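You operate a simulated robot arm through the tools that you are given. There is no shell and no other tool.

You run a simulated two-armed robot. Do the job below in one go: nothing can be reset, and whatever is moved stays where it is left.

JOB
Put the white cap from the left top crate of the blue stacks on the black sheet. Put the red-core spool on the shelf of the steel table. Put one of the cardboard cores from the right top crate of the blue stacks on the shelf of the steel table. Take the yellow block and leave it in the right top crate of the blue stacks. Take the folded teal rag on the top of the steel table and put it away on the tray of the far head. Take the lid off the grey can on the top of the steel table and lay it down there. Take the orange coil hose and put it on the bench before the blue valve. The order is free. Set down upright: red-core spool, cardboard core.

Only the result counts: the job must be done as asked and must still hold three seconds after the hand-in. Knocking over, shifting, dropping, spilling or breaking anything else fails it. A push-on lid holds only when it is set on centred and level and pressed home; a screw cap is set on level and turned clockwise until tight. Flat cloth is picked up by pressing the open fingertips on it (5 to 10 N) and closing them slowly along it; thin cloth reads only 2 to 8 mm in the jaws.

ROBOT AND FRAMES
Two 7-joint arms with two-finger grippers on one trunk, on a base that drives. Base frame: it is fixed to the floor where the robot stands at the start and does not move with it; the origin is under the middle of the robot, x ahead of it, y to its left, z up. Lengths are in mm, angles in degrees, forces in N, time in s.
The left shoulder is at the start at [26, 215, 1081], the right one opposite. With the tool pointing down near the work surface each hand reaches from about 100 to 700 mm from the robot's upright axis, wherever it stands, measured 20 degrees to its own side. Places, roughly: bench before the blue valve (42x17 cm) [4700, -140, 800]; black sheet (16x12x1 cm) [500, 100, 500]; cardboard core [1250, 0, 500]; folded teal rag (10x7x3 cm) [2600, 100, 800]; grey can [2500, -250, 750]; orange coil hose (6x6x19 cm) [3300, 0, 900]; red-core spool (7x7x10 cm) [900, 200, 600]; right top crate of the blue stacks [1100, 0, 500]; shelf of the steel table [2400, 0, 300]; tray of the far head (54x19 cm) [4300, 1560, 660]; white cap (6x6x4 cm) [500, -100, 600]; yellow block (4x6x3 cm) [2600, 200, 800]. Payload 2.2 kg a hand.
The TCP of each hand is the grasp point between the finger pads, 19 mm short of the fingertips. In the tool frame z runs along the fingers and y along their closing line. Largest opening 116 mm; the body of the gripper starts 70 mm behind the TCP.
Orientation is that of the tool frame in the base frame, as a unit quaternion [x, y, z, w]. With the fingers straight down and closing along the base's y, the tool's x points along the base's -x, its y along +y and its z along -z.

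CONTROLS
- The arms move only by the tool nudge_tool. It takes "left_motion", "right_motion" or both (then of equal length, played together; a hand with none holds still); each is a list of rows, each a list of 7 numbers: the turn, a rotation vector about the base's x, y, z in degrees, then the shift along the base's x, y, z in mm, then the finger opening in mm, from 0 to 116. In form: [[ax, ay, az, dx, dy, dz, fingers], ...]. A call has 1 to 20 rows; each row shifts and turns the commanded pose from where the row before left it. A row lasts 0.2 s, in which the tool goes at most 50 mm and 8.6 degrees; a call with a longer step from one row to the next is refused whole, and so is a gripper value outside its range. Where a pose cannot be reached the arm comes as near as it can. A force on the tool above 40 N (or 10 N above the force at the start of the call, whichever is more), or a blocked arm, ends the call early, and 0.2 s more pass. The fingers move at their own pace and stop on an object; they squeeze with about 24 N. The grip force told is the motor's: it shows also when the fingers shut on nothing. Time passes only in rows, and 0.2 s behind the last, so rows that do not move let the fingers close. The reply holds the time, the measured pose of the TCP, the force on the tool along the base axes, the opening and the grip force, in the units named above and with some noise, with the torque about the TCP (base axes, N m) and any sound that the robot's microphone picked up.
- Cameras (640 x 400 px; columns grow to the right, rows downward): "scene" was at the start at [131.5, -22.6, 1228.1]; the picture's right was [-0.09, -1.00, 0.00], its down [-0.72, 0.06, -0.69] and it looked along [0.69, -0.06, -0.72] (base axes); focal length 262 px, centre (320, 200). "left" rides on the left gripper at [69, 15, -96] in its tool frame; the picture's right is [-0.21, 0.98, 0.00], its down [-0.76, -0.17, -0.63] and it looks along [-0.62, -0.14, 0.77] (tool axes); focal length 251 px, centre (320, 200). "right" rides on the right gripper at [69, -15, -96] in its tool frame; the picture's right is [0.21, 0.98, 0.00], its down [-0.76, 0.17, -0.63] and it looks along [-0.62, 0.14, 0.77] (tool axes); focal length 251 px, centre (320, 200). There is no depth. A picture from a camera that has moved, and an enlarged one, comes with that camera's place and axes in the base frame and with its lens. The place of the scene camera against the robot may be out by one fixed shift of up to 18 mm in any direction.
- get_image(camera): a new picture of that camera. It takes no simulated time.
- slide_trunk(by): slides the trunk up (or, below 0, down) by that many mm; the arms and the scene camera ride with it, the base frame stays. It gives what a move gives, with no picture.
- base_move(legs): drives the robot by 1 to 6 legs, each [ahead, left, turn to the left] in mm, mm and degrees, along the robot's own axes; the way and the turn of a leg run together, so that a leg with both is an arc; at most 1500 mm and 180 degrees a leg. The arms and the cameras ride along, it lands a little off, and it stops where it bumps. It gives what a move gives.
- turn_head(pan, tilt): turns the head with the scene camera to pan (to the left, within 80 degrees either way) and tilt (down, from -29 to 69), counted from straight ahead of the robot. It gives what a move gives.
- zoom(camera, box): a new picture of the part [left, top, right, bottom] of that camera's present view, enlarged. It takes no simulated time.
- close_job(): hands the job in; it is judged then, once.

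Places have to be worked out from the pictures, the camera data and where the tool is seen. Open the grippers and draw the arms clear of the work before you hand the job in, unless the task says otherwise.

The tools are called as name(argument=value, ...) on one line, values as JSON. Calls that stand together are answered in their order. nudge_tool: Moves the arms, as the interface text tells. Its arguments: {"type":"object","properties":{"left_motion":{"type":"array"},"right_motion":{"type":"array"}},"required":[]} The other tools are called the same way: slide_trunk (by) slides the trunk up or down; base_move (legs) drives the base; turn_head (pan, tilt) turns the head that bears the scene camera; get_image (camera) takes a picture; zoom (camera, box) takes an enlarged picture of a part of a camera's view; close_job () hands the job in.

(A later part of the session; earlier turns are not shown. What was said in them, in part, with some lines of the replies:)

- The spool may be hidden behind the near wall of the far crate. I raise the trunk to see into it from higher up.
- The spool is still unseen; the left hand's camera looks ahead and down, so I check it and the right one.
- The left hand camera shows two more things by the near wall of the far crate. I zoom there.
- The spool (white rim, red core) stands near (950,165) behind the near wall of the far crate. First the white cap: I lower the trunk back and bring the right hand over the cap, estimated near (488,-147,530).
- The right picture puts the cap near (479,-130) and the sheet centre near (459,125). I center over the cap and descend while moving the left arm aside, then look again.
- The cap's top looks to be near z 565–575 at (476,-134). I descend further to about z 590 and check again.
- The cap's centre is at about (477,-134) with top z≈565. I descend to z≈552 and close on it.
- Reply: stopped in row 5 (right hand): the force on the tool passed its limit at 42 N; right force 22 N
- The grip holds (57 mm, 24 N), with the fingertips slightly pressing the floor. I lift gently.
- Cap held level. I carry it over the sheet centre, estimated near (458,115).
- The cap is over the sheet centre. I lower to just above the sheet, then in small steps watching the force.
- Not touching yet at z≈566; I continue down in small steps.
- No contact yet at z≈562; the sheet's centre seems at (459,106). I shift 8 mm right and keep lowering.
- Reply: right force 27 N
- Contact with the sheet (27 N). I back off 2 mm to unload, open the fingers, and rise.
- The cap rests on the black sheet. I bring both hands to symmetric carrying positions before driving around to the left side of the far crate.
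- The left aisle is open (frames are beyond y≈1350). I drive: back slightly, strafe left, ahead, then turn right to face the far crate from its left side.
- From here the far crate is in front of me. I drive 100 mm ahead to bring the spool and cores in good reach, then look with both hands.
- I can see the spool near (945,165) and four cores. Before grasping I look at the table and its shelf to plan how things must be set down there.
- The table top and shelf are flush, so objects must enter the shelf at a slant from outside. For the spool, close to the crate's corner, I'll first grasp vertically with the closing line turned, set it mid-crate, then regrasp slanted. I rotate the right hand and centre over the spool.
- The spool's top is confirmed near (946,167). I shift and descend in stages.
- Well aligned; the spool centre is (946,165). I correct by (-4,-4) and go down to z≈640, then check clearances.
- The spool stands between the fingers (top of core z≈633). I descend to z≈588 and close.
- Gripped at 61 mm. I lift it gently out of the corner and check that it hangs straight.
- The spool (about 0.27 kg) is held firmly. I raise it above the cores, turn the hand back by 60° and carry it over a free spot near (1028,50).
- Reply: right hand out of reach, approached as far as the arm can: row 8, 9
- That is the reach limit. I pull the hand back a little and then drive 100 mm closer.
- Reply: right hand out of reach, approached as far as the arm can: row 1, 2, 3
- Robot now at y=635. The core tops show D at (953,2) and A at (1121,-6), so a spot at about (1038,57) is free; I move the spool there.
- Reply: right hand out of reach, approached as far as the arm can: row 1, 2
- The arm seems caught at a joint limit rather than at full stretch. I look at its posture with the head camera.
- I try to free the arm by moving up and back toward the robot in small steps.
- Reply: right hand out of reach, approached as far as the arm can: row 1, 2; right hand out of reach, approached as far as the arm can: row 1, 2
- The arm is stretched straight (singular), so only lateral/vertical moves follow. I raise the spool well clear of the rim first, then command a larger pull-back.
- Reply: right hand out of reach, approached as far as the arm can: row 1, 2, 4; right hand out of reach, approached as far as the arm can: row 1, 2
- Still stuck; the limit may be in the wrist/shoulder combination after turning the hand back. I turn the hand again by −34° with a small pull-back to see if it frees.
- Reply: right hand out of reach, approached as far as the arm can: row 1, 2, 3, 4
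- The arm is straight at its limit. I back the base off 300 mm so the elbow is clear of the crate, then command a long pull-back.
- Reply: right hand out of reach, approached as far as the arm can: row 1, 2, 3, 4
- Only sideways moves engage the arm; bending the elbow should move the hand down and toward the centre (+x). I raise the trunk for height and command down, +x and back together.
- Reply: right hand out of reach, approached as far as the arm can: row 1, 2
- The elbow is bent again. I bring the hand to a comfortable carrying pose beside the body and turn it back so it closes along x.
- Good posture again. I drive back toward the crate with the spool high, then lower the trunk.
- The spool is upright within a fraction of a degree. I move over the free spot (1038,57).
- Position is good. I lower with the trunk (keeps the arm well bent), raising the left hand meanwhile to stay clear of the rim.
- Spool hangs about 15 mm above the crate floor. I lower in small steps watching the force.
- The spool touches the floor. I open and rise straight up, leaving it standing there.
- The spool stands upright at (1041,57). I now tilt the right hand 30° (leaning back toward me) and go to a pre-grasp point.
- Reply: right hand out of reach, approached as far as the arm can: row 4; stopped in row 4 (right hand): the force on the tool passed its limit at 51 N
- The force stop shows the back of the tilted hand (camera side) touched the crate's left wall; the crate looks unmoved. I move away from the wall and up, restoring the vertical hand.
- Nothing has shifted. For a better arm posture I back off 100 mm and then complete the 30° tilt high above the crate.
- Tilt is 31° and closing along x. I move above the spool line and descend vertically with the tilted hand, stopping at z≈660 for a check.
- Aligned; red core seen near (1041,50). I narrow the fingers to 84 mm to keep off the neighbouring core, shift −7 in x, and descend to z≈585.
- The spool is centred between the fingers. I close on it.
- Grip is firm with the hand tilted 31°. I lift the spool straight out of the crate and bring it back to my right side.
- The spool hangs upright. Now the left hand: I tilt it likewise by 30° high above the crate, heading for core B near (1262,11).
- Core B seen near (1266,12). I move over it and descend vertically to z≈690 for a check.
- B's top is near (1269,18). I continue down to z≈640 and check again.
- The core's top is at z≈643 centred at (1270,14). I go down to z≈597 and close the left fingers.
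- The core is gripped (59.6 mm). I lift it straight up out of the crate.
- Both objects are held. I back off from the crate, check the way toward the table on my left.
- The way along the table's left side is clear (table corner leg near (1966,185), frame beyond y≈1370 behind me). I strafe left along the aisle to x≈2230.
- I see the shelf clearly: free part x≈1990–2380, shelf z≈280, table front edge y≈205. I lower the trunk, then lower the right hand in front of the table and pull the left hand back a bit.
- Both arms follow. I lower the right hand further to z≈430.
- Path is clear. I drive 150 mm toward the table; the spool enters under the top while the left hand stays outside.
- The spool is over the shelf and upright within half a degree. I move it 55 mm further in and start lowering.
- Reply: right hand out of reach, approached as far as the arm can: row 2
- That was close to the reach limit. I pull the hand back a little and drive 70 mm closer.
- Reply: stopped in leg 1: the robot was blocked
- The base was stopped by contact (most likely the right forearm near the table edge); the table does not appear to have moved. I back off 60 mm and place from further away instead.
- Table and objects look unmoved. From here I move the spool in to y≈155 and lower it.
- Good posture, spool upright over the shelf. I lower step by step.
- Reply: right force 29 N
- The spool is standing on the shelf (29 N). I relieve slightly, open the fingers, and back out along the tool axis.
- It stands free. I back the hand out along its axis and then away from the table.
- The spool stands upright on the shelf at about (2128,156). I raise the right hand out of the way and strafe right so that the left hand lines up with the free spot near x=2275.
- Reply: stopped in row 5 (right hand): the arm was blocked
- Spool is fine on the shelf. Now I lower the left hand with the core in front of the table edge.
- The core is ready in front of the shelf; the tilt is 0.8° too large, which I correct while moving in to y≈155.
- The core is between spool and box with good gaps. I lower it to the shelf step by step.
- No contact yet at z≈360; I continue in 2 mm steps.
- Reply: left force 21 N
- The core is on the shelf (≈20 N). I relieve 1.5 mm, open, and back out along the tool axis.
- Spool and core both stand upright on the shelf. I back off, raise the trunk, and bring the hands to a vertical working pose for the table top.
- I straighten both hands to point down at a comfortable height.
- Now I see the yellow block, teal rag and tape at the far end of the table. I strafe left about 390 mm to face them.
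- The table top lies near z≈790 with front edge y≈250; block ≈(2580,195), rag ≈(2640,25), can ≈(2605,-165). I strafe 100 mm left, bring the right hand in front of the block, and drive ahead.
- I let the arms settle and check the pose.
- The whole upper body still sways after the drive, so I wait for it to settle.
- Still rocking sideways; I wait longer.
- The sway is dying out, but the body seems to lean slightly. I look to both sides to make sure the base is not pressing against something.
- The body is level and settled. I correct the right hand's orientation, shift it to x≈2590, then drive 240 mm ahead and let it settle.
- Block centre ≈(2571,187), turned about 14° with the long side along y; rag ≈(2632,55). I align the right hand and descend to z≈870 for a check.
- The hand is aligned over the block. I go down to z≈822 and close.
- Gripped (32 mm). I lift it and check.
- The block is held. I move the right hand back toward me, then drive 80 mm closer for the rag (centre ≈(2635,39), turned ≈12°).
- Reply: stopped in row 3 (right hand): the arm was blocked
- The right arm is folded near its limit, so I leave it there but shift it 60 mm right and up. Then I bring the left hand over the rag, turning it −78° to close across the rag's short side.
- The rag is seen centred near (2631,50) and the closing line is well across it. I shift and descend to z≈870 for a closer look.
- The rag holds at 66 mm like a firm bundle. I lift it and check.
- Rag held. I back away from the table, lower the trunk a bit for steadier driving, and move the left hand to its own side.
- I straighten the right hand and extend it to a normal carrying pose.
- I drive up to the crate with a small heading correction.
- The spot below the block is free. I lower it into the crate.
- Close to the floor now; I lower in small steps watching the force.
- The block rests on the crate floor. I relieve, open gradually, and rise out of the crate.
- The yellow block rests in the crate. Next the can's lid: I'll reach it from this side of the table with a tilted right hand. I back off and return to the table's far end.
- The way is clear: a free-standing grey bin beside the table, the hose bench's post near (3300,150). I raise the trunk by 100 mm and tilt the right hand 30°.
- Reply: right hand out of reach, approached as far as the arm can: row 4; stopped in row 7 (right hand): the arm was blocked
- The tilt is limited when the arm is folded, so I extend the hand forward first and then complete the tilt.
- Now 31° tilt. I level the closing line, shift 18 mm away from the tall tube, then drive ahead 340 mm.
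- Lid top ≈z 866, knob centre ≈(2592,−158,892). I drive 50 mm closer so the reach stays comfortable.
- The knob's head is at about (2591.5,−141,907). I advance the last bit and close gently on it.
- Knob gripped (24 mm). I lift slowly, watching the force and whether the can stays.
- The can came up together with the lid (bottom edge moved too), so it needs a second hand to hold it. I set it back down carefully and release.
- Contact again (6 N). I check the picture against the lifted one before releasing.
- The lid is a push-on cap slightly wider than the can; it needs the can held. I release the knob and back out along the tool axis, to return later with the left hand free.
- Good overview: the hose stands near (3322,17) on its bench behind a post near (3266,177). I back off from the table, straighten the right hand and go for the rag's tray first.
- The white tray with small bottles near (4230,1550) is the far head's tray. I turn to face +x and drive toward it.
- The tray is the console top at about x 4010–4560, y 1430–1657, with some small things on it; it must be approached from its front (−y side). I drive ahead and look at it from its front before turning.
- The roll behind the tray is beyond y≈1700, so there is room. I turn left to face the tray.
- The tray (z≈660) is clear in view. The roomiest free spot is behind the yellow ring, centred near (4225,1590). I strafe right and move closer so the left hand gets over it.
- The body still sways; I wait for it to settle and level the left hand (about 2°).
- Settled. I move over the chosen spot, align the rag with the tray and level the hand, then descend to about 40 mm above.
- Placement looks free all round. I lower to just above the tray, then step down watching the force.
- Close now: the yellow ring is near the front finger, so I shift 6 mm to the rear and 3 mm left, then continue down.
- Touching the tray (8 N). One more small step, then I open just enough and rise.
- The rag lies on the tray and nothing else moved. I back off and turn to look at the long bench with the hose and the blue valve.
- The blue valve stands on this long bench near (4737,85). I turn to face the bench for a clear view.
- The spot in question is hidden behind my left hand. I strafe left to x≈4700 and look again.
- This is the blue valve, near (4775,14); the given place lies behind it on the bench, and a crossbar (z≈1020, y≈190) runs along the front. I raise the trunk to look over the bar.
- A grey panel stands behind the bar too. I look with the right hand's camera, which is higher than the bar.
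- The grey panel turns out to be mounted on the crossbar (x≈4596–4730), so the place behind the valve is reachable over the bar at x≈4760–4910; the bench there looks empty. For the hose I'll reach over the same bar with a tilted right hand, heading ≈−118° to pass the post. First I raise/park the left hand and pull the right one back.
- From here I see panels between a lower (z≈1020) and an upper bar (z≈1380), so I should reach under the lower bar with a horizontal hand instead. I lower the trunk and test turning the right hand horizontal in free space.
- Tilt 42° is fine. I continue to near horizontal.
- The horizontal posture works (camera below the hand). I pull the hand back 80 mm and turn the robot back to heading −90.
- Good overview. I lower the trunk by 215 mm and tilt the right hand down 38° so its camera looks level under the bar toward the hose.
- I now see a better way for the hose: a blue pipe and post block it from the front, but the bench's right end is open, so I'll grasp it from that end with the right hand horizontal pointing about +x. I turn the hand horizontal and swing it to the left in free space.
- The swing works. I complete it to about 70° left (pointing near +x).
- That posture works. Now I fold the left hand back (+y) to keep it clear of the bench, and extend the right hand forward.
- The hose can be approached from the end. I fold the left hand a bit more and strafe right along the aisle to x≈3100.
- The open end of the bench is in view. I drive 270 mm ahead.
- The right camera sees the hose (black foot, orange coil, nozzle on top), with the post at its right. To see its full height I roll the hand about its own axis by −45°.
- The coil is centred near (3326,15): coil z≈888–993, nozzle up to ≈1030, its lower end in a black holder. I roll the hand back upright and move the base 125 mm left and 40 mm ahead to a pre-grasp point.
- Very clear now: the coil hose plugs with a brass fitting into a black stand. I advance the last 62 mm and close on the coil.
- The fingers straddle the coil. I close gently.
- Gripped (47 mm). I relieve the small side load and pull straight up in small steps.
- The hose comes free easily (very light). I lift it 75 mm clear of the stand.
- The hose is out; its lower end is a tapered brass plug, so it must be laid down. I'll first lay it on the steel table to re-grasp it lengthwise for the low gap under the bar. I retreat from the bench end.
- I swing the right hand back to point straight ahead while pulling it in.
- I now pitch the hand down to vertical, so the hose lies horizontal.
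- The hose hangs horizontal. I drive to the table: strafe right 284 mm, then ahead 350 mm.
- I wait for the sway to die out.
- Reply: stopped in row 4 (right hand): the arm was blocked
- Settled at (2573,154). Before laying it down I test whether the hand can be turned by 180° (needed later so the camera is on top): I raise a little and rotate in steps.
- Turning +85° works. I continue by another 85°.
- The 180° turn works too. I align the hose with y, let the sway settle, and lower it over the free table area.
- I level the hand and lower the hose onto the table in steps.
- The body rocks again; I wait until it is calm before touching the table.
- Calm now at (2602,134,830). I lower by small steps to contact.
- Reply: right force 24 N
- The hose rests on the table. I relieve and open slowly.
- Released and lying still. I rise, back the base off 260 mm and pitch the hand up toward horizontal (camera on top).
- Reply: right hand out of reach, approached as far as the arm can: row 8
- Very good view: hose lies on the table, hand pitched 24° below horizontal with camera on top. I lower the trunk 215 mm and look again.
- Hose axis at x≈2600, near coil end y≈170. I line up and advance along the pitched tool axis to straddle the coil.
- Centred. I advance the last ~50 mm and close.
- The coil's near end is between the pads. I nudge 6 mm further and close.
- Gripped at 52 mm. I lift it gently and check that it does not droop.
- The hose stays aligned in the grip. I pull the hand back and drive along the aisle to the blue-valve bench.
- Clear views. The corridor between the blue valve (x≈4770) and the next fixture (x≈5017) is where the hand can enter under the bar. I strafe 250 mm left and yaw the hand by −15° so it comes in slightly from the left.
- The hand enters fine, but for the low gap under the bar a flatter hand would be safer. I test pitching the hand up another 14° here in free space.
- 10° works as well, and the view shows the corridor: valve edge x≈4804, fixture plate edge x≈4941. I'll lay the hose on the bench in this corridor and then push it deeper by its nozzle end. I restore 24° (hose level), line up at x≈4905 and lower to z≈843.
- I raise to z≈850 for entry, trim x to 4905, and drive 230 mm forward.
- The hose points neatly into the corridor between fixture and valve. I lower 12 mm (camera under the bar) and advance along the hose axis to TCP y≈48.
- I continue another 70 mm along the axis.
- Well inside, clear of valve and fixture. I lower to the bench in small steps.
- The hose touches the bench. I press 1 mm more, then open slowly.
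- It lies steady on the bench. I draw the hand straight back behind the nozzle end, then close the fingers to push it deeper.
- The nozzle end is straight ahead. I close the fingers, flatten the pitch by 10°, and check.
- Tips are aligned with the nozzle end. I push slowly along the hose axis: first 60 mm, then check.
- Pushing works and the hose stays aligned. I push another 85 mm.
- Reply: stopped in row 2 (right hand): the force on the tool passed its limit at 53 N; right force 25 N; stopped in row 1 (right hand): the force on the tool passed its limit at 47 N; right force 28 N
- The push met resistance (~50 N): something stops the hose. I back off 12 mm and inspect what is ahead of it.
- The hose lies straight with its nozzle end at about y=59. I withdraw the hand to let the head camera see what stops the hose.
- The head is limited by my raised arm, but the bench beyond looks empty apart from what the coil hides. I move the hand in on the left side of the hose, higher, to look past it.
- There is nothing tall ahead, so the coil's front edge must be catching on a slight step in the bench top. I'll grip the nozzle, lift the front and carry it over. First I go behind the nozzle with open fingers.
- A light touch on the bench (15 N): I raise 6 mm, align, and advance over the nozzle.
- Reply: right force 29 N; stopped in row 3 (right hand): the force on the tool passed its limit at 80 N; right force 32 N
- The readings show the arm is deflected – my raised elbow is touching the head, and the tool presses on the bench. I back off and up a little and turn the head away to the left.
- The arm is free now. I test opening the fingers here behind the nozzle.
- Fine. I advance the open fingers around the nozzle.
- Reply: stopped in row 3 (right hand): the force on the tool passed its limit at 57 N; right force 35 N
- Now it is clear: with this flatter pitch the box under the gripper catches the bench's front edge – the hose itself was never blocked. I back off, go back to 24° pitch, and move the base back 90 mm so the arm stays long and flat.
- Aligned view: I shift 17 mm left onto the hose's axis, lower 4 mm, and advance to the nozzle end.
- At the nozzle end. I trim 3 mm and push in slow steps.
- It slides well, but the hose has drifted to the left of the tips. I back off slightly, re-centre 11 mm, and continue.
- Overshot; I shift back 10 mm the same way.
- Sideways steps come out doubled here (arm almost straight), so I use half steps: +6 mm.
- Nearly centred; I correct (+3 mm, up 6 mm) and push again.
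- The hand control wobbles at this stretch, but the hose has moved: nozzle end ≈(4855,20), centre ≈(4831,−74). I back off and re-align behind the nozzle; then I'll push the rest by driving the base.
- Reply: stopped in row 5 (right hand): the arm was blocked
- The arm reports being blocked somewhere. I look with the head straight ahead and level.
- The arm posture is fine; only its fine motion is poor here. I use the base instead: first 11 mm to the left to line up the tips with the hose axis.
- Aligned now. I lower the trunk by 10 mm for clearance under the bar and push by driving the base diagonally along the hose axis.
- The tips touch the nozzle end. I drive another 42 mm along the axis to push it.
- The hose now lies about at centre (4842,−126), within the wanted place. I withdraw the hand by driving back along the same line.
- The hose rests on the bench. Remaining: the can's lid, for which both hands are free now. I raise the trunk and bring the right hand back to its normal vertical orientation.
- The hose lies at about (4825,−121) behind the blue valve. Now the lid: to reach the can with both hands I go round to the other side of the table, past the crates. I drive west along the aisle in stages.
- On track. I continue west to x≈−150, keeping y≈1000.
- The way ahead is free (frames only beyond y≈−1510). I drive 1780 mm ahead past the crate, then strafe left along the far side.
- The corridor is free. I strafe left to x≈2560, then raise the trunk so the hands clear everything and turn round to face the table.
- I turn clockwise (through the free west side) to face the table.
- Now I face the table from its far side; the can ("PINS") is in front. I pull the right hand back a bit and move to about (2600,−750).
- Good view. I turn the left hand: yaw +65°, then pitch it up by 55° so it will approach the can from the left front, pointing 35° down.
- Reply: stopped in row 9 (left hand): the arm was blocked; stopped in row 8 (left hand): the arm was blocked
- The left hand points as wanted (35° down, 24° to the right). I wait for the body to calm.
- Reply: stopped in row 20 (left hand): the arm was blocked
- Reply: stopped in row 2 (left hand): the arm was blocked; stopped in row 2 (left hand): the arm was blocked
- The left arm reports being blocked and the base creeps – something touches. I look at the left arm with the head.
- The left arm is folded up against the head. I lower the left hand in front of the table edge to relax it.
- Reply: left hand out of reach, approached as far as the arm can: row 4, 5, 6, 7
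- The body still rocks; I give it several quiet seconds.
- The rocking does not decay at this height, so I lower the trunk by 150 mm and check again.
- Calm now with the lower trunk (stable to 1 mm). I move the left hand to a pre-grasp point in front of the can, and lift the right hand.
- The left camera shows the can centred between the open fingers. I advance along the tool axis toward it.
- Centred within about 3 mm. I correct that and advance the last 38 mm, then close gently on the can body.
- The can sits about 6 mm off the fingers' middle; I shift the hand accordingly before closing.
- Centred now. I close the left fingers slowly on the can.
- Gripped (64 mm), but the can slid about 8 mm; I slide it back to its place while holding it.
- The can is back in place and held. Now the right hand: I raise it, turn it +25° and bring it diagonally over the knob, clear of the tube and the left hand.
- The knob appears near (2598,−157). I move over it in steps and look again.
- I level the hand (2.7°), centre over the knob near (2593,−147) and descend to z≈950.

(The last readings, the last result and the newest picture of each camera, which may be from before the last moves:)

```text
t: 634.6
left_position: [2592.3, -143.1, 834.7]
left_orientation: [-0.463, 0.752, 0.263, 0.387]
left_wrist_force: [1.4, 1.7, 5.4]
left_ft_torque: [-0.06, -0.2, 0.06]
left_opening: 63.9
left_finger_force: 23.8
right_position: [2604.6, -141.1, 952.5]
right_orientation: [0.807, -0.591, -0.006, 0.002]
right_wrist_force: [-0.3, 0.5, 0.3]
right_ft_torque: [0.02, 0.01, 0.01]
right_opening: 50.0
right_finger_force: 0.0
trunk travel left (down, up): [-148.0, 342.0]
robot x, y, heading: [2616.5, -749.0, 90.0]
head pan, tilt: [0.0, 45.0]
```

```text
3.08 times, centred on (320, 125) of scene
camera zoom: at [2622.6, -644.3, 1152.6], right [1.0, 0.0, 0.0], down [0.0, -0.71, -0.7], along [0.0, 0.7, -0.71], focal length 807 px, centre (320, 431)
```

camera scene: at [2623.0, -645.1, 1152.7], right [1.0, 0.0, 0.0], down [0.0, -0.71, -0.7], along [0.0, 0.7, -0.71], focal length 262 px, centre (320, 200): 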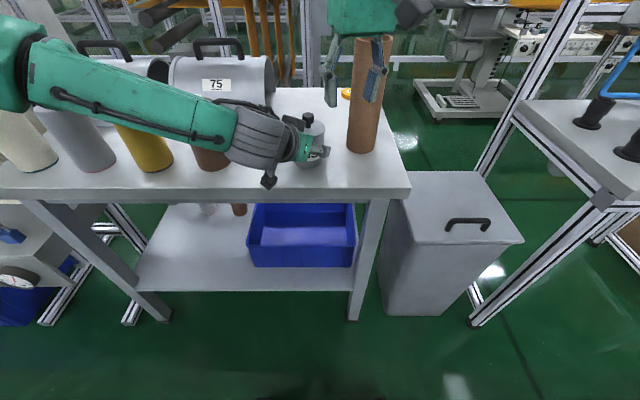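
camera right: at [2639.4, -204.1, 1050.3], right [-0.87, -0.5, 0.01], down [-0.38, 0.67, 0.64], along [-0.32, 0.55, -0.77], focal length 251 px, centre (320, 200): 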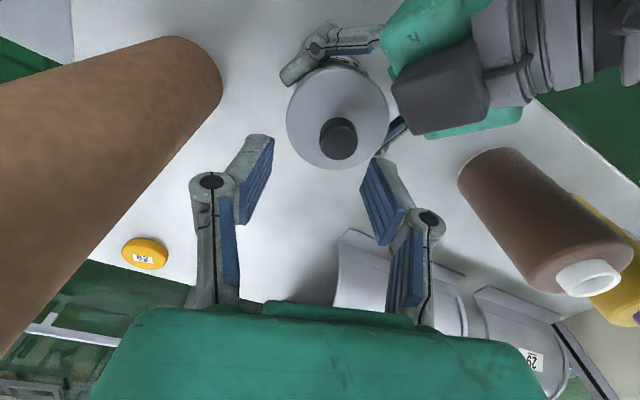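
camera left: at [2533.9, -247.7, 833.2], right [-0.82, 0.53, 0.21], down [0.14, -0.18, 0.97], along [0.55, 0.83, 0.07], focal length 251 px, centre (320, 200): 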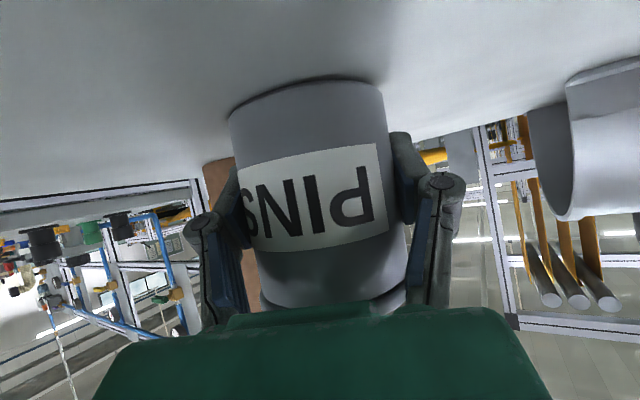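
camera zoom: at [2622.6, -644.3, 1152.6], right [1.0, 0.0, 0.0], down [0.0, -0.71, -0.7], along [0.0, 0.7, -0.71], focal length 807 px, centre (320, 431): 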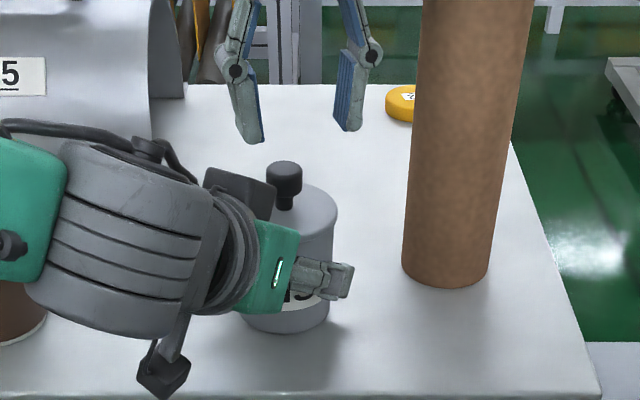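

Knob at about (2593,−150,907); the left gripper's box lies 40 mm in front of it. I turn the right hand −17° so it closes along x, centre it, and descend to z≈928.

nudge_tool(right_motion=[[0, 0, -6, -3, -3, 0, 46], [0, 0, -6, -4, -3, 0, 46], [0, 0, -5.5, -4, -3, 0, 46], [0, 0, 0, 0, 0, -12, 46], [0, 0, 0, 0, 0, -12, 46], [0, 0, 0, 0, 0, 0, 46], [0, 0, 0, 0, 0, 0, 46]])

get_image(camera="right")

zoom(camera="scene", box=[240, 60, 400, 190])

```text
t: 636.2
left_position: [2593.7, -144.0, 834.8]
left_orientation: [-0.463, 0.752, 0.263, 0.388]
left_wrist_force: [0.8, 0.0, 5.5]
left_ft_torque: [-0.09, -0.23, -0.01]
left_opening: 63.7
left_finger_force: 24.6
right_position: [2590.5, -152.0, 926.2]
right_orientation: [0.708, -0.706, -0.003, 0.005]
right_wrist_force: [-0.5, -0.1, -0.4]
right_ft_torque: [-0.01, 0.0, -0.01]
right_opening: 46.1
right_finger_force: 0.1
trunk travel left (down, up): [-148.0, 342.0]
robot x, y, heading: [2620.8, -752.0, 90.1]
head pan, tilt: [0.0, 45.0]
```

```text
taken
camera right: at [2606.3, -221.3, 1024.0], right [-0.98, -0.22, 0.01], down [-0.16, 0.76, 0.63], along [-0.15, 0.61, -0.78], focal length 251 px, centre (320, 200)
```

right: 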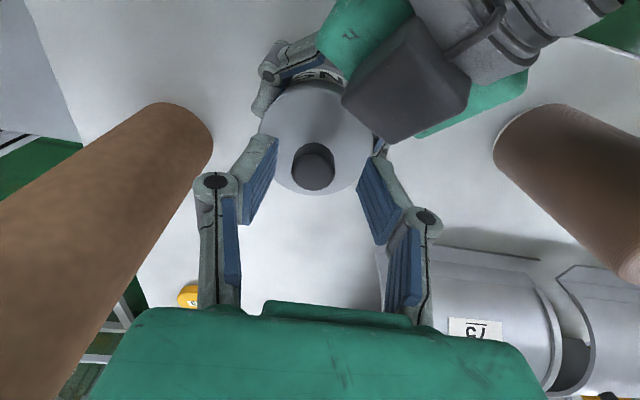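

```text
3.08 times, centred on (320, 125) of scene
camera zoom: at [2622.6, -644.6, 1152.6], right [1.0, 0.0, 0.0], down [0.0, -0.71, -0.7], along [0.0, 0.7, -0.71], focal length 807 px, centre (320, 431)
```

zoom: 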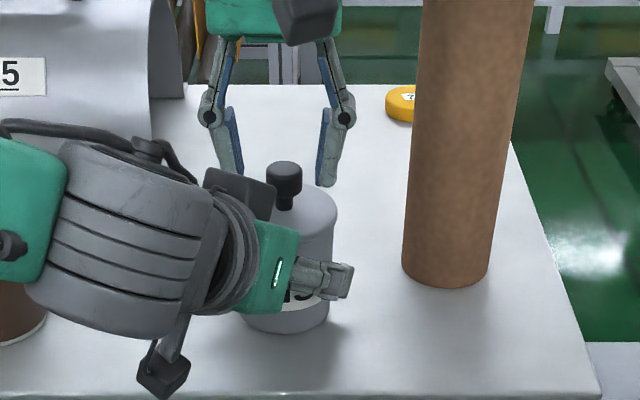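

Aligned to 1–2 mm. I lower to z≈911 and close on the knob.

nudge_tool(right_motion=[[0, 0, 0, 1, 0, -8, 46], [0, 0, 0, 0, 0, -7, 46], [0, 0, 0, 0, 0, 0, 46], [0, 0, 0, 0, 0, 0, 34], [0, 0, 0, 0, 0, 0, 26], [0, 0, 0, 0, 0, 0, 18], [0, 0, 0, 0, 0, 0, 12], [0, 0, 0, 0, 0, 0, 12]])

get_image(camera="right")

zoom(camera="scene", box=[240, 60, 400, 190])

```text
t: 638.0
left_position: [2593.0, -142.2, 835.2]
left_orientation: [-0.463, 0.752, 0.263, 0.387]
left_wrist_force: [-1.6, 0.9, 1.2]
left_ft_torque: [-0.1, -0.44, -0.01]
left_opening: 63.5
left_finger_force: 23.8
right_position: [2591.8, -151.4, 915.1]
right_orientation: [0.707, -0.707, -0.005, 0.002]
right_wrist_force: [2.0, -0.3, 6.7]
right_ft_torque: [-0.07, -0.04, 0.02]
right_opening: 23.4
right_finger_force: 24.3
trunk travel left (down, up): [-148.0, 342.0]
robot x, y, heading: [2616.3, -754.3, 90.1]
head pan, tilt: [0.0, 45.0]
```

```text
taken
camera right: at [2606.8, -221.6, 1012.8], right [-0.98, -0.22, 0.01], down [-0.16, 0.75, 0.64], along [-0.14, 0.62, -0.77], focal length 251 px, centre (320, 200)
```

right: 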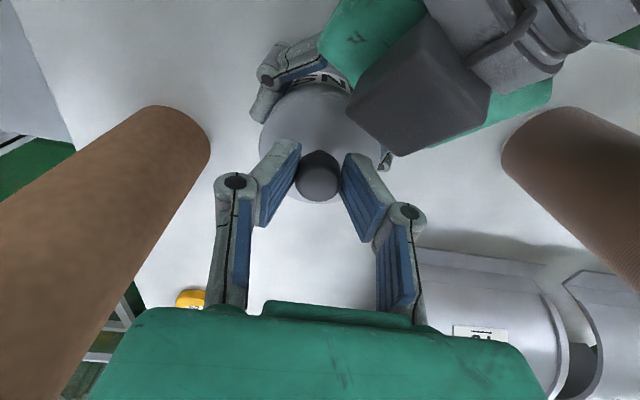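

```text
3.08 times, centred on (320, 125) of scene
camera zoom: at [2622.5, -644.9, 1152.7], right [1.0, 0.0, 0.0], down [0.0, -0.71, -0.7], along [0.0, 0.7, -0.71], focal length 807 px, centre (320, 431)
```

zoom: 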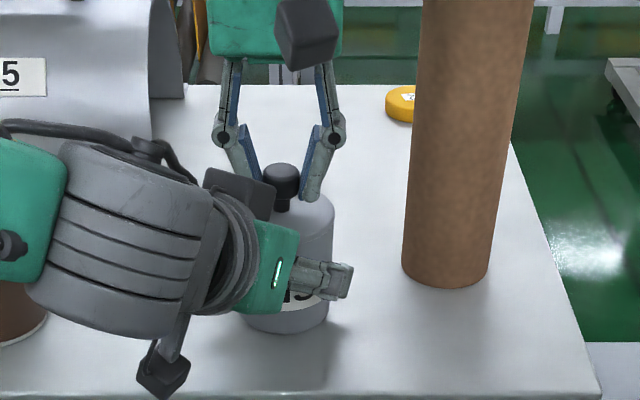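

Knob gripped. I pull up gently in small steps while the left hand holds the can.

nudge_tool(right_motion=[[0, 0, 0, 0, 0, 2, 5], [0, 0, 0, 0, 0, 1, 5], [0, 0, 0, 0, 0, 0, 5]])

nudge_tool(right_motion=[[0, 0, 0, 0, 0, 2, 5], [0, 0, 0, 0, 0, 0, 5]])

nudge_tool(right_motion=[[0, 0, 0, 0, 0, 2, 5], [0, 0, 0, 0, 0, 0, 5]])

```text
t: 638.8
left_position: [2593.4, -143.5, 834.7]
left_orientation: [-0.463, 0.752, 0.264, 0.387]
left_wrist_force: [-2.0, -0.2, 3.8]
left_ft_torque: [-0.08, -0.1, -0.06]
left_opening: 63.5
left_finger_force: 24.2
right_position: [2591.6, -150.5, 916.7]
right_orientation: [0.708, -0.706, -0.004, 0.003]
right_wrist_force: [0.0, 0.7, -0.8]
right_ft_torque: [0.01, -0.03, 0.02]
right_opening: 23.6
right_finger_force: 23.6
trunk travel left (down, up): [-148.0, 342.0]
robot x, y, heading: [2619.0, -753.2, 90.1]
head pan, tilt: [0.0, 45.0]
heard: snap
```

```text
t: 639.4
left_position: [2592.6, -144.5, 834.9]
left_orientation: [-0.463, 0.752, 0.263, 0.388]
left_wrist_force: [-1.6, -0.8, 3.7]
left_ft_torque: [-0.11, -0.09, -0.05]
left_opening: 63.6
left_finger_force: 23.8
right_position: [2591.4, -151.2, 917.9]
right_orientation: [0.709, -0.706, -0.004, 0.003]
right_wrist_force: [-0.1, 0.1, -0.4]
right_ft_torque: [-0.01, 0.03, -0.02]
right_opening: 23.9
right_finger_force: 24.1
trunk travel left (down, up): [-148.0, 342.0]
robot x, y, heading: [2614.3, -756.5, 89.9]
head pan, tilt: [0.0, 45.0]
```

```text
t: 640.0
left_position: [2592.5, -142.5, 835.5]
left_orientation: [-0.463, 0.753, 0.263, 0.388]
left_wrist_force: [-1.0, -0.9, 3.9]
left_ft_torque: [-0.11, -0.09, -0.07]
left_opening: 63.3
left_finger_force: 24.2
right_position: [2591.9, -150.5, 919.0]
right_orientation: [0.708, -0.706, -0.004, 0.004]
right_wrist_force: [-0.1, 0.6, 0.3]
right_ft_torque: [0.01, -0.04, 0.01]
right_opening: 23.7
right_finger_force: 23.3
trunk travel left (down, up): [-148.0, 342.0]
robot x, y, heading: [2613.9, -753.7, 89.8]
head pan, tilt: [0.0, 45.0]
```

"Heard: snap" – the lid has come loose. I lift it further and look.

nudge_tool(right_motion=[[0, 0, 0, 0, 0, 6, 5], [0, 0, 0, 0, 0, 10, 5], [0, 0, 0, 0, 0, 14, 5], [0, 0, 0, 0, 0, 14, 5], [0, 0, 0, 0, 0, 0, 5]])

zoom(camera="scene", box=[240, 60, 400, 190])

get_image(camera="right")

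```text
t: 641.2
left_position: [2591.7, -143.1, 836.3]
left_orientation: [-0.463, 0.752, 0.263, 0.388]
left_wrist_force: [0.4, -1.1, 3.5]
left_ft_torque: [-0.09, -0.11, -0.04]
left_opening: 63.4
left_finger_force: 23.9
right_position: [2594.8, -151.9, 956.7]
right_orientation: [-0.706, 0.708, -0.001, -0.007]
right_wrist_force: [0.5, -1.2, -0.4]
right_ft_torque: [-0.01, 0.03, -0.02]
right_opening: 23.8
right_finger_force: 23.9
trunk travel left (down, up): [-148.0, 342.0]
robot x, y, heading: [2618.0, -755.9, 90.0]
head pan, tilt: [0.0, 45.0]
```

```text
3.08 times, centred on (320, 125) of scene
camera zoom: at [2622.2, -644.4, 1152.6], right [1.0, 0.0, 0.0], down [0.0, -0.71, -0.7], along [0.0, 0.7, -0.71], focal length 807 px, centre (320, 431)
```

zoom: 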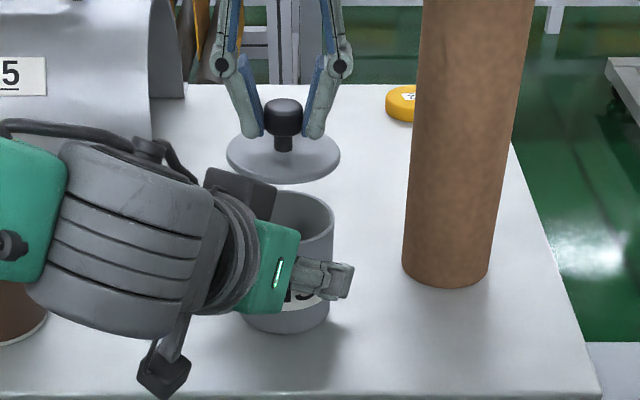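

```text
taken
camera right: at [2609.0, -220.1, 1055.8], right [-0.98, -0.21, 0.01], down [-0.16, 0.76, 0.62], along [-0.14, 0.61, -0.78], focal length 251 px, centre (320, 200)
```

right: 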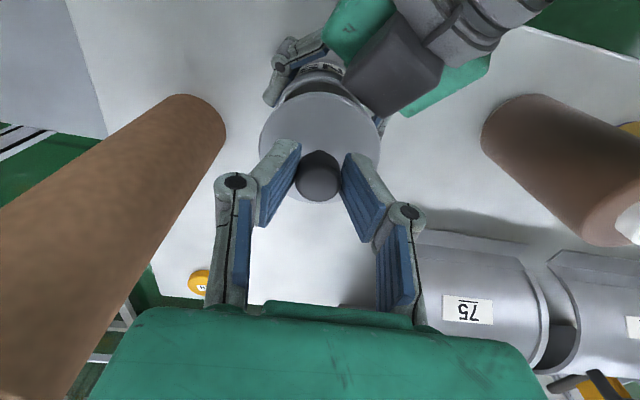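

The lid is off and the can stays. I first release the can with the left hand and withdraw it horizontally.

nudge_tool(left_motion=[[0, 0, 0, 0, 0, 0, 66], [0, 0, 0, 0, 0, 0, 72], [0, 0, 0, 0, 0, 0, 80], [0, 0, 0, 0, 0, 0, 90], [0, 0, 0, 0, 0, 0, 92], [0, 0, 0, 0, 0, 0, 92]])

zoom(camera="scene", box=[240, 60, 400, 190])

nudge_tool(left_motion=[[0, 0, 0, -5, -11, 2, 92], [0, 0, 0, -8, -18, 3, 92], [0, 0, 0, -10, -22, 5, 92], [0, 0, 0, -10, -22, 5, 92], [0, 0, 0, -10, -22, 5, 92], [0, 0, 0, -10, -22, 5, 92], [0, 0, 0, -10, -22, 5, 92], [0, 0, 0, 0, 0, 0, 92]])

get_image(camera="scene")

```text
t: 642.6
left_position: [2592.3, -142.5, 835.6]
left_orientation: [-0.463, 0.753, 0.263, 0.388]
left_wrist_force: [-0.4, 0.0, 0.2]
left_ft_torque: [0.01, -0.01, 0.04]
left_opening: 92.0
left_finger_force: 0.0
right_position: [2594.3, -151.3, 961.1]
right_orientation: [-0.707, 0.707, 0.003, -0.006]
right_wrist_force: [-0.3, 0.2, -1.0]
right_ft_torque: [-0.01, 0.0, 0.02]
right_opening: 23.8
right_finger_force: 24.0
trunk travel left (down, up): [-148.0, 342.0]
robot x, y, heading: [2619.3, -754.2, 90.2]
head pan, tilt: [0.0, 45.0]
```

```text
3.08 times, centred on (320, 125) of scene
camera zoom: at [2622.4, -643.8, 1152.5], right [1.0, 0.0, 0.0], down [0.0, -0.71, -0.7], along [0.0, 0.7, -0.71], focal length 807 px, centre (320, 431)
```

zoom: 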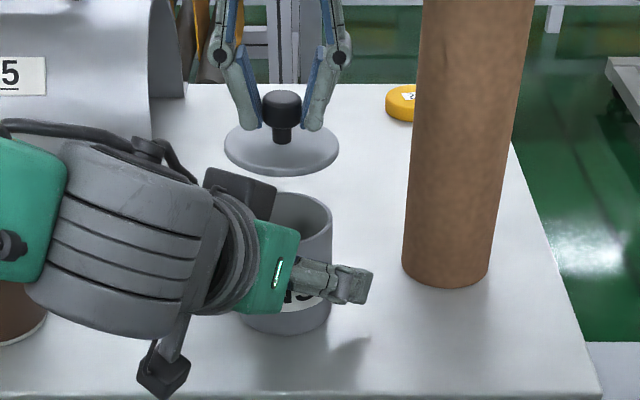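

```text
t: 644.4
left_position: [2530.6, -281.7, 866.1]
left_orientation: [-0.464, 0.753, 0.263, 0.386]
left_wrist_force: [0.2, -0.3, -1.2]
left_ft_torque: [-0.02, 0.01, 0.01]
left_opening: 92.0
left_finger_force: 0.0
right_position: [2594.4, -151.4, 964.0]
right_orientation: [-0.707, 0.707, 0.004, -0.005]
right_wrist_force: [-0.7, 0.3, -0.5]
right_ft_torque: [-0.04, 0.0, 0.0]
right_opening: 23.6
right_finger_force: 24.2
trunk travel left (down, up): [-148.0, 342.0]
robot x, y, heading: [2617.2, -755.5, 90.0]
head pan, tilt: [0.0, 45.0]
```

```text
taken
camera scene: at [2621.6, -644.1, 1152.5], right [1.0, 0.0, 0.0], down [0.0, -0.71, -0.7], along [0.0, 0.7, -0.71], focal length 262 px, centre (320, 200)
```

scene: 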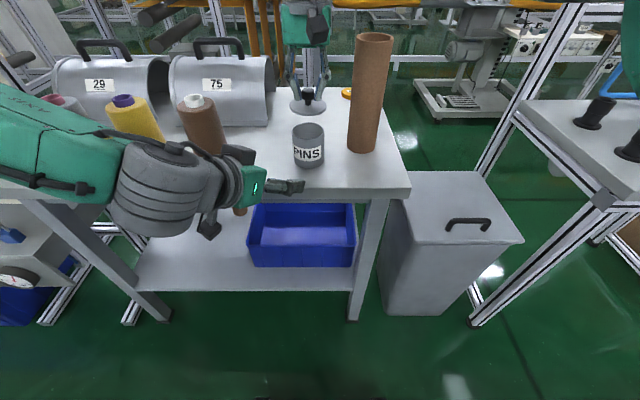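

The can stands open. I carry the lid to the free table corner in front of the tube, near (2690,−207), and lower it.

nudge_tool(right_motion=[[0, 0, 0, 24, -14, 0, 5], [0, 0, 0, 24, -14, 0, 5], [0, 0, 0, 24, -14, 0, 5], [0, 0, 0, 24, -14, 0, 5], [0, 0, 0, 0, 0, -30, 5], [0, 0, 0, 0, 0, -30, 5], [0, 0, 0, 0, 0, -30, 5], [0, 0, 0, 0, 0, 0, 5], [0, 0, 0, 0, 0, 0, 5]])

get_image(camera="scene")

zoom(camera="scene", box=[270, 60, 430, 210])

get_image(camera="right")

```text
t: 646.4
left_position: [2531.2, -282.4, 865.5]
left_orientation: [-0.463, 0.753, 0.263, 0.387]
left_wrist_force: [0.3, 0.3, 0.3]
left_ft_torque: [0.0, 0.0, -0.01]
left_opening: 92.1
left_finger_force: 0.0
right_position: [2677.3, -213.4, 871.0]
right_orientation: [0.716, -0.698, 0.0, -0.002]
right_wrist_force: [-0.5, 0.8, -0.9]
right_ft_torque: [0.02, 0.02, -0.01]
right_opening: 23.6
right_finger_force: 24.4
trunk travel left (down, up): [-148.0, 342.0]
robot x, y, heading: [2618.6, -753.7, 89.9]
head pan, tilt: [0.0, 45.0]
```

```text
taken
camera scene: at [2622.3, -644.4, 1152.5], right [1.0, 0.0, 0.0], down [0.0, -0.71, -0.7], along [0.0, 0.7, -0.71], focal length 262 px, centre (320, 200)
```

scene: 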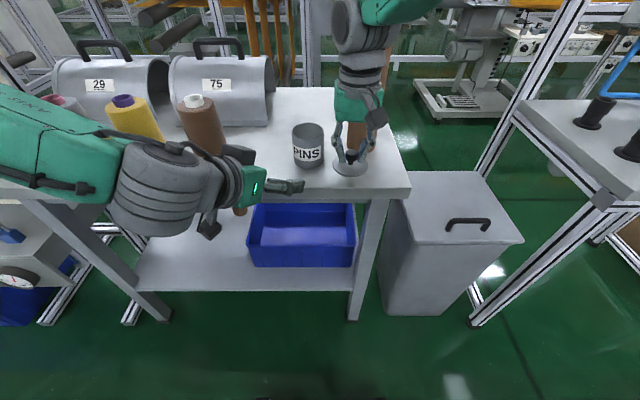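

```text
2.67 times, centred on (350, 135) of scene
camera zoom: at [2622.3, -644.4, 1152.5], right [1.0, 0.0, 0.0], down [0.0, -0.71, -0.7], along [0.0, 0.7, -0.71], focal length 700 px, centre (240, 373)
```

zoom: 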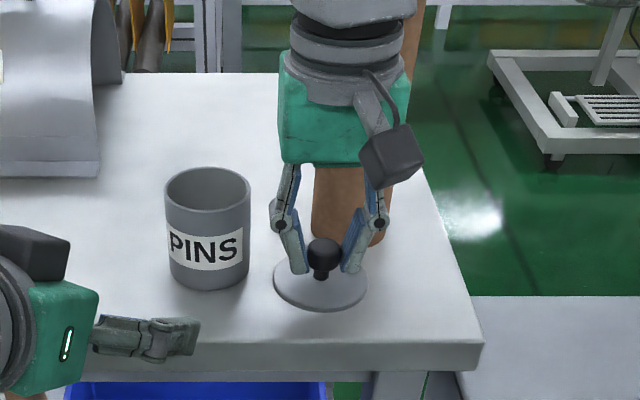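

```text
taken
camera right: at [2692.5, -283.2, 969.0], right [-0.97, -0.24, -0.01], down [-0.19, 0.75, 0.63], along [-0.15, 0.62, -0.77], focal length 251 px, centre (320, 200)
```

right: 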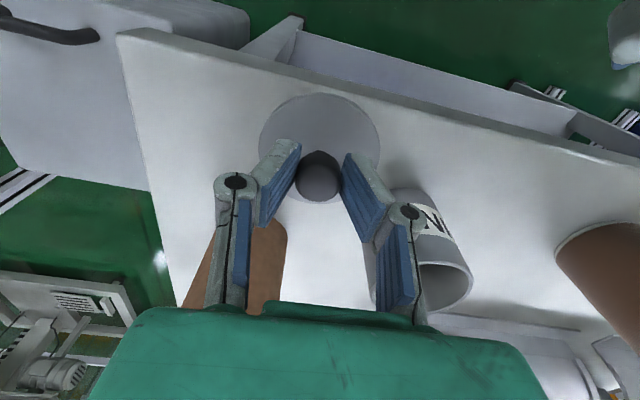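

The lid is too near the table's edge here; I shift it inward to about (2668,−186), between tube and can.

nudge_tool(right_motion=[[0, 0, 0, -5, 14, 0, 5], [0, 0, 0, -4, 13, 0, 5], [0, 0, 0, 0, 0, 0, 5], [0, 0, 0, 0, 0, 0, 5]])

get_image(camera="right")

zoom(camera="scene", box=[270, 60, 430, 210])

```text
t: 647.4
left_position: [2531.0, -282.1, 866.4]
left_orientation: [-0.464, 0.752, 0.264, 0.387]
left_wrist_force: [-0.2, -0.8, 0.3]
left_ft_torque: [-0.04, 0.0, 0.01]
left_opening: 92.1
left_finger_force: 0.0
right_position: [2667.6, -186.7, 869.3]
right_orientation: [0.715, -0.699, 0.001, -0.003]
right_wrist_force: [0.4, -0.3, -0.4]
right_ft_torque: [0.0, -0.01, 0.0]
right_opening: 23.7
right_finger_force: 24.4
trunk travel left (down, up): [-148.0, 342.0]
robot x, y, heading: [2616.2, -754.6, 90.2]
head pan, tilt: [0.0, 45.0]
```

```text
taken
camera right: at [2682.9, -256.9, 968.2], right [-0.97, -0.24, -0.01], down [-0.19, 0.75, 0.63], along [-0.15, 0.62, -0.77], focal length 251 px, centre (320, 200)
```

right: 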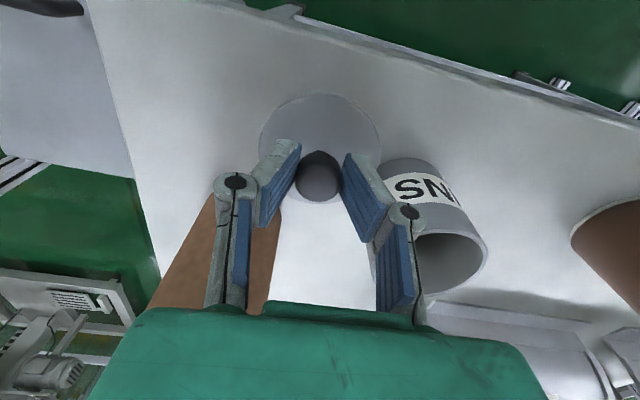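

```text
2.67 times, centred on (350, 135) of scene
camera zoom: at [2622.1, -644.4, 1152.5], right [1.0, 0.0, 0.0], down [0.0, -0.71, -0.7], along [0.0, 0.7, -0.71], focal length 700 px, centre (240, 373)
```

zoom: 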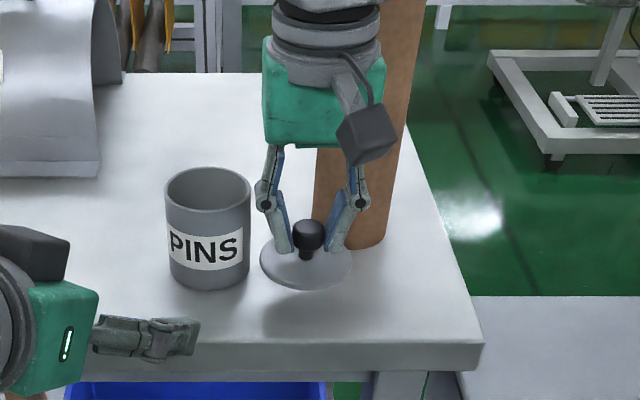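

Good spot. I lower the lid onto the table in steps.

nudge_tool(right_motion=[[0, 0, 0, 0, 0, -12, 5], [0, 0, 0, 0, 0, -8, 5], [0, 0, 0, 0, 0, 0, 5]])

nudge_tool(right_motion=[[0, 0, 0, 0, 0, -4, 5], [0, 0, 0, 0, 0, 0, 5]])

nudge_tool(right_motion=[[0, 0, 0, 0, 0, -4, 5], [0, 0, 0, 0, 0, 0, 5]])

nudge_tool(right_motion=[[0, 0, 0, 0, 0, -3, 5], [0, 0, 0, 0, 0, 0, 5]])

```text
t: 648.2
left_position: [2530.6, -281.3, 865.3]
left_orientation: [-0.462, 0.753, 0.263, 0.388]
left_wrist_force: [0.1, -0.5, -0.7]
left_ft_torque: [-0.02, 0.04, 0.01]
left_opening: 92.0
left_finger_force: 0.1
right_position: [2667.1, -187.1, 850.1]
right_orientation: [0.716, -0.699, 0.001, -0.003]
right_wrist_force: [-0.4, -0.8, -0.6]
right_ft_torque: [0.01, 0.02, 0.0]
right_opening: 23.5
right_finger_force: 24.1
trunk travel left (down, up): [-148.0, 342.0]
robot x, y, heading: [2622.4, -754.9, 90.2]
head pan, tilt: [0.0, 45.0]
```

```text
t: 648.8
left_position: [2530.7, -282.4, 865.9]
left_orientation: [-0.462, 0.752, 0.263, 0.389]
left_wrist_force: [0.0, 0.6, 0.7]
left_ft_torque: [0.0, -0.01, 0.03]
left_opening: 91.9
left_finger_force: 0.1
right_position: [2667.5, -187.1, 846.3]
right_orientation: [0.716, -0.698, 0.001, -0.002]
right_wrist_force: [0.7, -1.1, 0.3]
right_ft_torque: [0.01, 0.03, 0.0]
right_opening: 23.5
right_finger_force: 24.3
trunk travel left (down, up): [-148.0, 342.0]
robot x, y, heading: [2616.7, -752.5, 90.1]
head pan, tilt: [0.0, 45.0]
```

```text
t: 649.4
left_position: [2530.9, -282.4, 866.9]
left_orientation: [-0.463, 0.752, 0.264, 0.388]
left_wrist_force: [-1.1, -1.2, 0.6]
left_ft_torque: [-0.01, 0.02, -0.01]
left_opening: 92.3
left_finger_force: 0.2
right_position: [2667.4, -186.9, 843.0]
right_orientation: [0.715, -0.699, 0.0, -0.003]
right_wrist_force: [0.0, -0.1, -0.9]
right_ft_torque: [0.0, 0.01, 0.0]
right_opening: 23.9
right_finger_force: 24.6
trunk travel left (down, up): [-148.0, 342.0]
robot x, y, heading: [2616.0, -752.6, 90.1]
head pan, tilt: [0.0, 45.0]
```

```text
t: 650.0
left_position: [2531.3, -282.8, 866.1]
left_orientation: [-0.463, 0.752, 0.264, 0.387]
left_wrist_force: [0.0, 0.2, 0.6]
left_ft_torque: [0.01, 0.03, -0.04]
left_opening: 92.1
left_finger_force: 0.0
right_position: [2668.3, -186.2, 840.5]
right_orientation: [0.716, -0.699, 0.0, -0.003]
right_wrist_force: [-0.6, 0.9, -0.2]
right_ft_torque: [-0.02, -0.01, 0.0]
right_opening: 23.7
right_finger_force: 24.4
trunk travel left (down, up): [-148.0, 342.0]
robot x, y, heading: [2620.0, -755.6, 90.2]
head pan, tilt: [0.0, 45.0]
```

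nudge_tool(right_motion=[[0, 0, 0, 0, 0, -3, 5], [0, 0, 0, 0, 0, 0, 5]])

nudge_tool(right_motion=[[0, 0, 0, 0, 0, -3, 5], [0, 0, 0, 0, 0, 0, 5]])

nudge_tool(right_motion=[[0, 0, 0, 0, 0, -3, 5], [0, 0, 0, 0, 0, 0, 5]])

zoom(camera="scene", box=[270, 60, 430, 210])

```text
t: 650.6
left_position: [2531.1, -283.2, 867.8]
left_orientation: [-0.463, 0.752, 0.264, 0.387]
left_wrist_force: [0.2, -0.1, 0.2]
left_ft_torque: [0.01, -0.01, 0.01]
left_opening: 91.7
left_finger_force: 0.3
right_position: [2667.0, -187.2, 839.8]
right_orientation: [0.716, -0.698, -0.001, -0.004]
right_wrist_force: [1.4, 2.5, 17.7]
right_ft_torque: [-0.35, -0.04, 0.01]
right_opening: 23.7
right_finger_force: 24.1
trunk travel left (down, up): [-148.0, 342.0]
robot x, y, heading: [2617.6, -753.6, 89.8]
head pan, tilt: [0.0, 45.0]
```

```text
t: 651.2
left_position: [2529.9, -283.3, 866.5]
left_orientation: [-0.464, 0.752, 0.264, 0.387]
left_wrist_force: [0.6, -1.0, -0.8]
left_ft_torque: [0.02, -0.02, -0.02]
left_opening: 91.8
left_finger_force: 0.1
right_position: [2667.0, -186.8, 835.9]
right_orientation: [0.715, -0.699, -0.001, -0.005]
right_wrist_force: [0.4, 4.3, 28.3]
right_ft_torque: [0.26, 0.02, -0.01]
right_opening: 24.0
right_finger_force: 24.4
trunk travel left (down, up): [-148.0, 342.0]
robot x, y, heading: [2616.7, -751.8, 90.3]
head pan, tilt: [0.0, 45.0]
```

```text
t: 651.8
left_position: [2530.9, -282.5, 865.0]
left_orientation: [-0.463, 0.752, 0.264, 0.387]
left_wrist_force: [-0.7, -0.1, 0.7]
left_ft_torque: [0.05, 0.03, -0.01]
left_opening: 92.3
left_finger_force: 0.1
right_position: [2666.5, -189.2, 827.9]
right_orientation: [0.716, -0.698, 0.003, -0.002]
right_wrist_force: [-0.5, -1.5, 2.6]
right_ft_torque: [-0.12, -0.02, 0.03]
right_opening: 20.3
right_finger_force: 24.1
trunk travel left (down, up): [-148.0, 342.0]
robot x, y, heading: [2615.6, -753.0, 89.8]
head pan, tilt: [0.0, 45.0]
```

```text
2.67 times, centred on (350, 135) of scene
camera zoom: at [2621.8, -645.5, 1152.4], right [1.0, 0.0, 0.0], down [0.0, -0.71, -0.7], along [0.0, 0.7, -0.71], focal length 700 px, centre (240, 373)
```

zoom: 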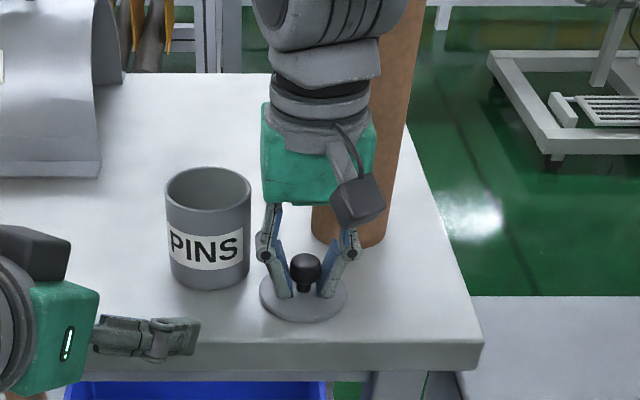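

The lid rests on the table. I open the fingers and rise straight up.

nudge_tool(right_motion=[[0, 0, 0, 0, 0, 1, 30], [0, 0, 0, 0, 0, 0, 40], [0, 0, 0, 0, 0, 0, 46], [0, 0, 0, 0, 0, 0, 46], [0, 0, 0, 0, 0, 12, 46], [0, 0, 0, 0, 0, 25, 46], [0, 0, 0, 0, 0, 30, 46], [0, 0, 0, 0, 0, 35, 46], [0, 0, 0, 0, 0, 0, 46]])

get_image(camera="right")

zoom(camera="scene", box=[270, 60, 430, 210])

```text
t: 653.8
left_position: [2531.4, -282.6, 866.0]
left_orientation: [-0.465, 0.752, 0.263, 0.386]
left_wrist_force: [-0.7, -0.1, 0.5]
left_ft_torque: [-0.03, -0.02, 0.0]
left_opening: 92.0
left_finger_force: 0.0
right_position: [2666.2, -186.5, 934.6]
right_orientation: [0.715, -0.699, 0.002, -0.002]
right_wrist_force: [0.5, -0.8, -0.5]
right_ft_torque: [-0.02, 0.02, 0.01]
right_opening: 46.1
right_finger_force: 0.2
trunk travel left (down, up): [-148.0, 342.0]
robot x, y, heading: [2619.1, -757.3, 89.8]
head pan, tilt: [0.0, 45.0]
```

```text
taken
camera right: at [2680.5, -256.7, 1032.3], right [-0.97, -0.24, -0.01], down [-0.19, 0.75, 0.63], along [-0.15, 0.62, -0.77], focal length 251 px, centre (320, 200)
```

right: 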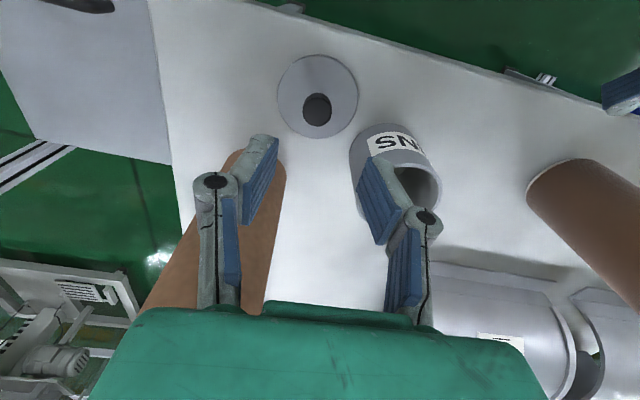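

```text
2.67 times, centred on (350, 135) of scene
camera zoom: at [2622.0, -644.3, 1152.5], right [1.0, 0.0, 0.0], down [0.0, -0.71, -0.7], along [0.0, 0.7, -0.71], focal length 700 px, centre (240, 373)
```

zoom: 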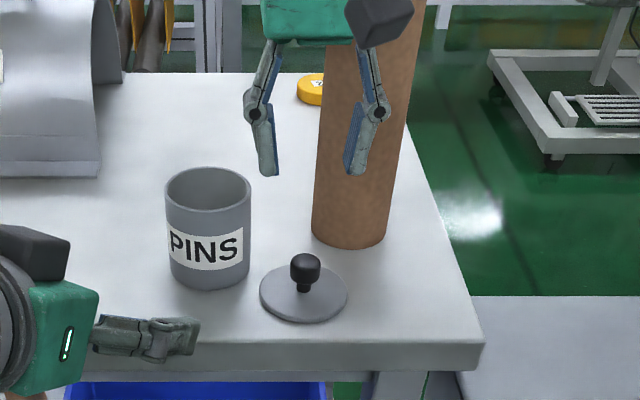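

The lid lies on the table beside the open can. I withdraw both hands and back the base away from the table.

nudge_tool(right_motion=[[0, 0, 0, 0, -15, 15, 60], [0, 0, 0, 0, -25, 10, 60], [0, 0, 0, 0, -30, 0, 60], [0, 0, 0, 0, -30, 0, 60], [0, 0, 0, 0, -30, 0, 60], [0, 0, 0, 0, 0, 0, 60]], left_motion=[[0, 0, 0, -5, -10, 0, 92], [0, 0, 0, -5, -10, 0, 92], [0, 0, 0, -5, -10, 0, 92], [0, 0, 0, -5, -10, 0, 92], [0, 0, 0, 0, 0, 0, 92], [0, 0, 0, 0, 0, 0, 92]])

base_move(legs=[[-180, 0, 0]])

get_image(camera="scene")

zoom(camera="scene", box=[120, 20, 440, 250])

```text
t: 655.2
left_position: [2509.8, -321.2, 865.8]
left_orientation: [-0.464, 0.752, 0.264, 0.387]
left_wrist_force: [0.2, 0.8, 0.5]
left_ft_torque: [0.01, -0.02, 0.03]
left_opening: 91.6
left_finger_force: 0.1
right_position: [2666.6, -319.1, 957.8]
right_orientation: [0.716, -0.698, 0.001, -0.003]
right_wrist_force: [0.1, -0.2, 0.5]
right_ft_torque: [0.01, 0.0, 0.05]
right_opening: 59.9
right_finger_force: 0.0
trunk travel left (down, up): [-148.0, 342.0]
robot x, y, heading: [2622.9, -754.1, 90.1]
head pan, tilt: [0.0, 45.0]
```

```text
t: 656.7
left_position: [2510.3, -500.3, 866.1]
left_orientation: [-0.462, 0.753, 0.263, 0.388]
left_wrist_force: [0.4, -0.4, -0.2]
left_ft_torque: [-0.01, 0.02, 0.04]
left_opening: 92.1
left_finger_force: 0.2
right_position: [2665.9, -498.2, 957.7]
right_orientation: [0.715, -0.699, 0.0, -0.004]
right_wrist_force: [-1.2, 0.1, -0.3]
right_ft_torque: [0.04, 0.0, 0.0]
right_opening: 59.8
right_finger_force: 0.0
trunk travel left (down, up): [-148.0, 342.0]
robot x, y, heading: [2619.9, -933.1, 89.7]
head pan, tilt: [0.0, 45.0]
```

```text
taken
camera scene: at [2621.7, -825.2, 1152.8], right [1.0, 0.0, 0.0], down [0.0, -0.71, -0.71], along [0.0, 0.71, -0.71], focal length 262 px, centre (320, 200)
```

scene: 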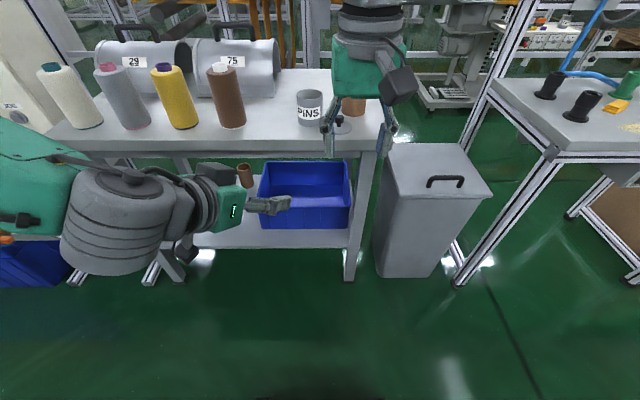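

```text
1.74 times, centred on (280, 135) of scene
camera zoom: at [2621.7, -825.2, 1152.8], right [1.0, 0.0, 0.0], down [0.0, -0.71, -0.71], along [0.0, 0.71, -0.71], focal length 456 px, centre (390, 313)
```

zoom: 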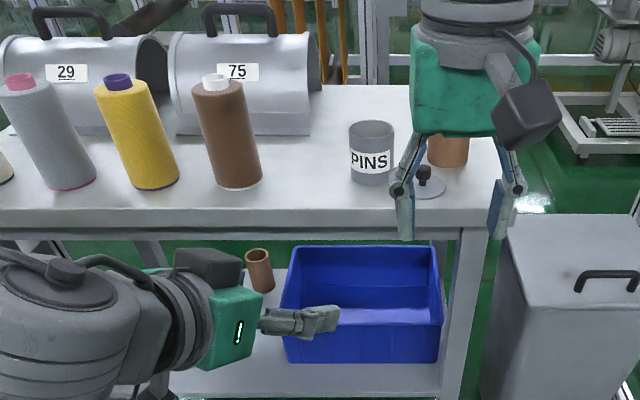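

Everything asked is in place: the lid is off beside the open can, the core is still on the shelf, and both grippers are open and clear of the work. I hand the job in.

close_job()

```text
The job is handed in.
```

I did all seven parts and handed the job in. No result came back, so what follows is my own reading of the pictures and forces.

| Task | Where it ended up |
|---|---|
| White cap | On the black sheet, in the left top crate |
| Red-core spool | Upright on the shelf of the steel table |
| Cardboard core (the one marked 95) | Upright on the shelf of the steel table |
| Yellow block | On the floor of the right top crate |
| Teal rag | On the tray of the far head, behind the yellow ring |
| Grey can's lid | Off, knob up on the table between the can and the tall tube |
| Orange coil hose | Lying on the bench behind the blue valve, centred near (4825, −121) |

These points may affect the result:

- **Hose:** It has a tapered brass plug, so it cannot stand alone, and I laid it on its side. It lies on the far side of the valve as seen from the aisle, because your coordinates (4700, −140) put the place there.
- **Can:** It lifted with its lid at the first try, so I held it with the other hand. It slid about 8 mm, and I slid it back to its place.
- **Bumps:** My arm touched a crate wall and, it seems, the edge of the steel table. My gripper also caught the valve bench's front edge several times. I saw nothing shifted in the pictures afterwards.
- **Spool:** It was behind my left arm in the last picture. I last saw it clearly upright in earlier views, and nothing went near the shelf after that.

Both grippers were open and the arms drawn back when I handed in.
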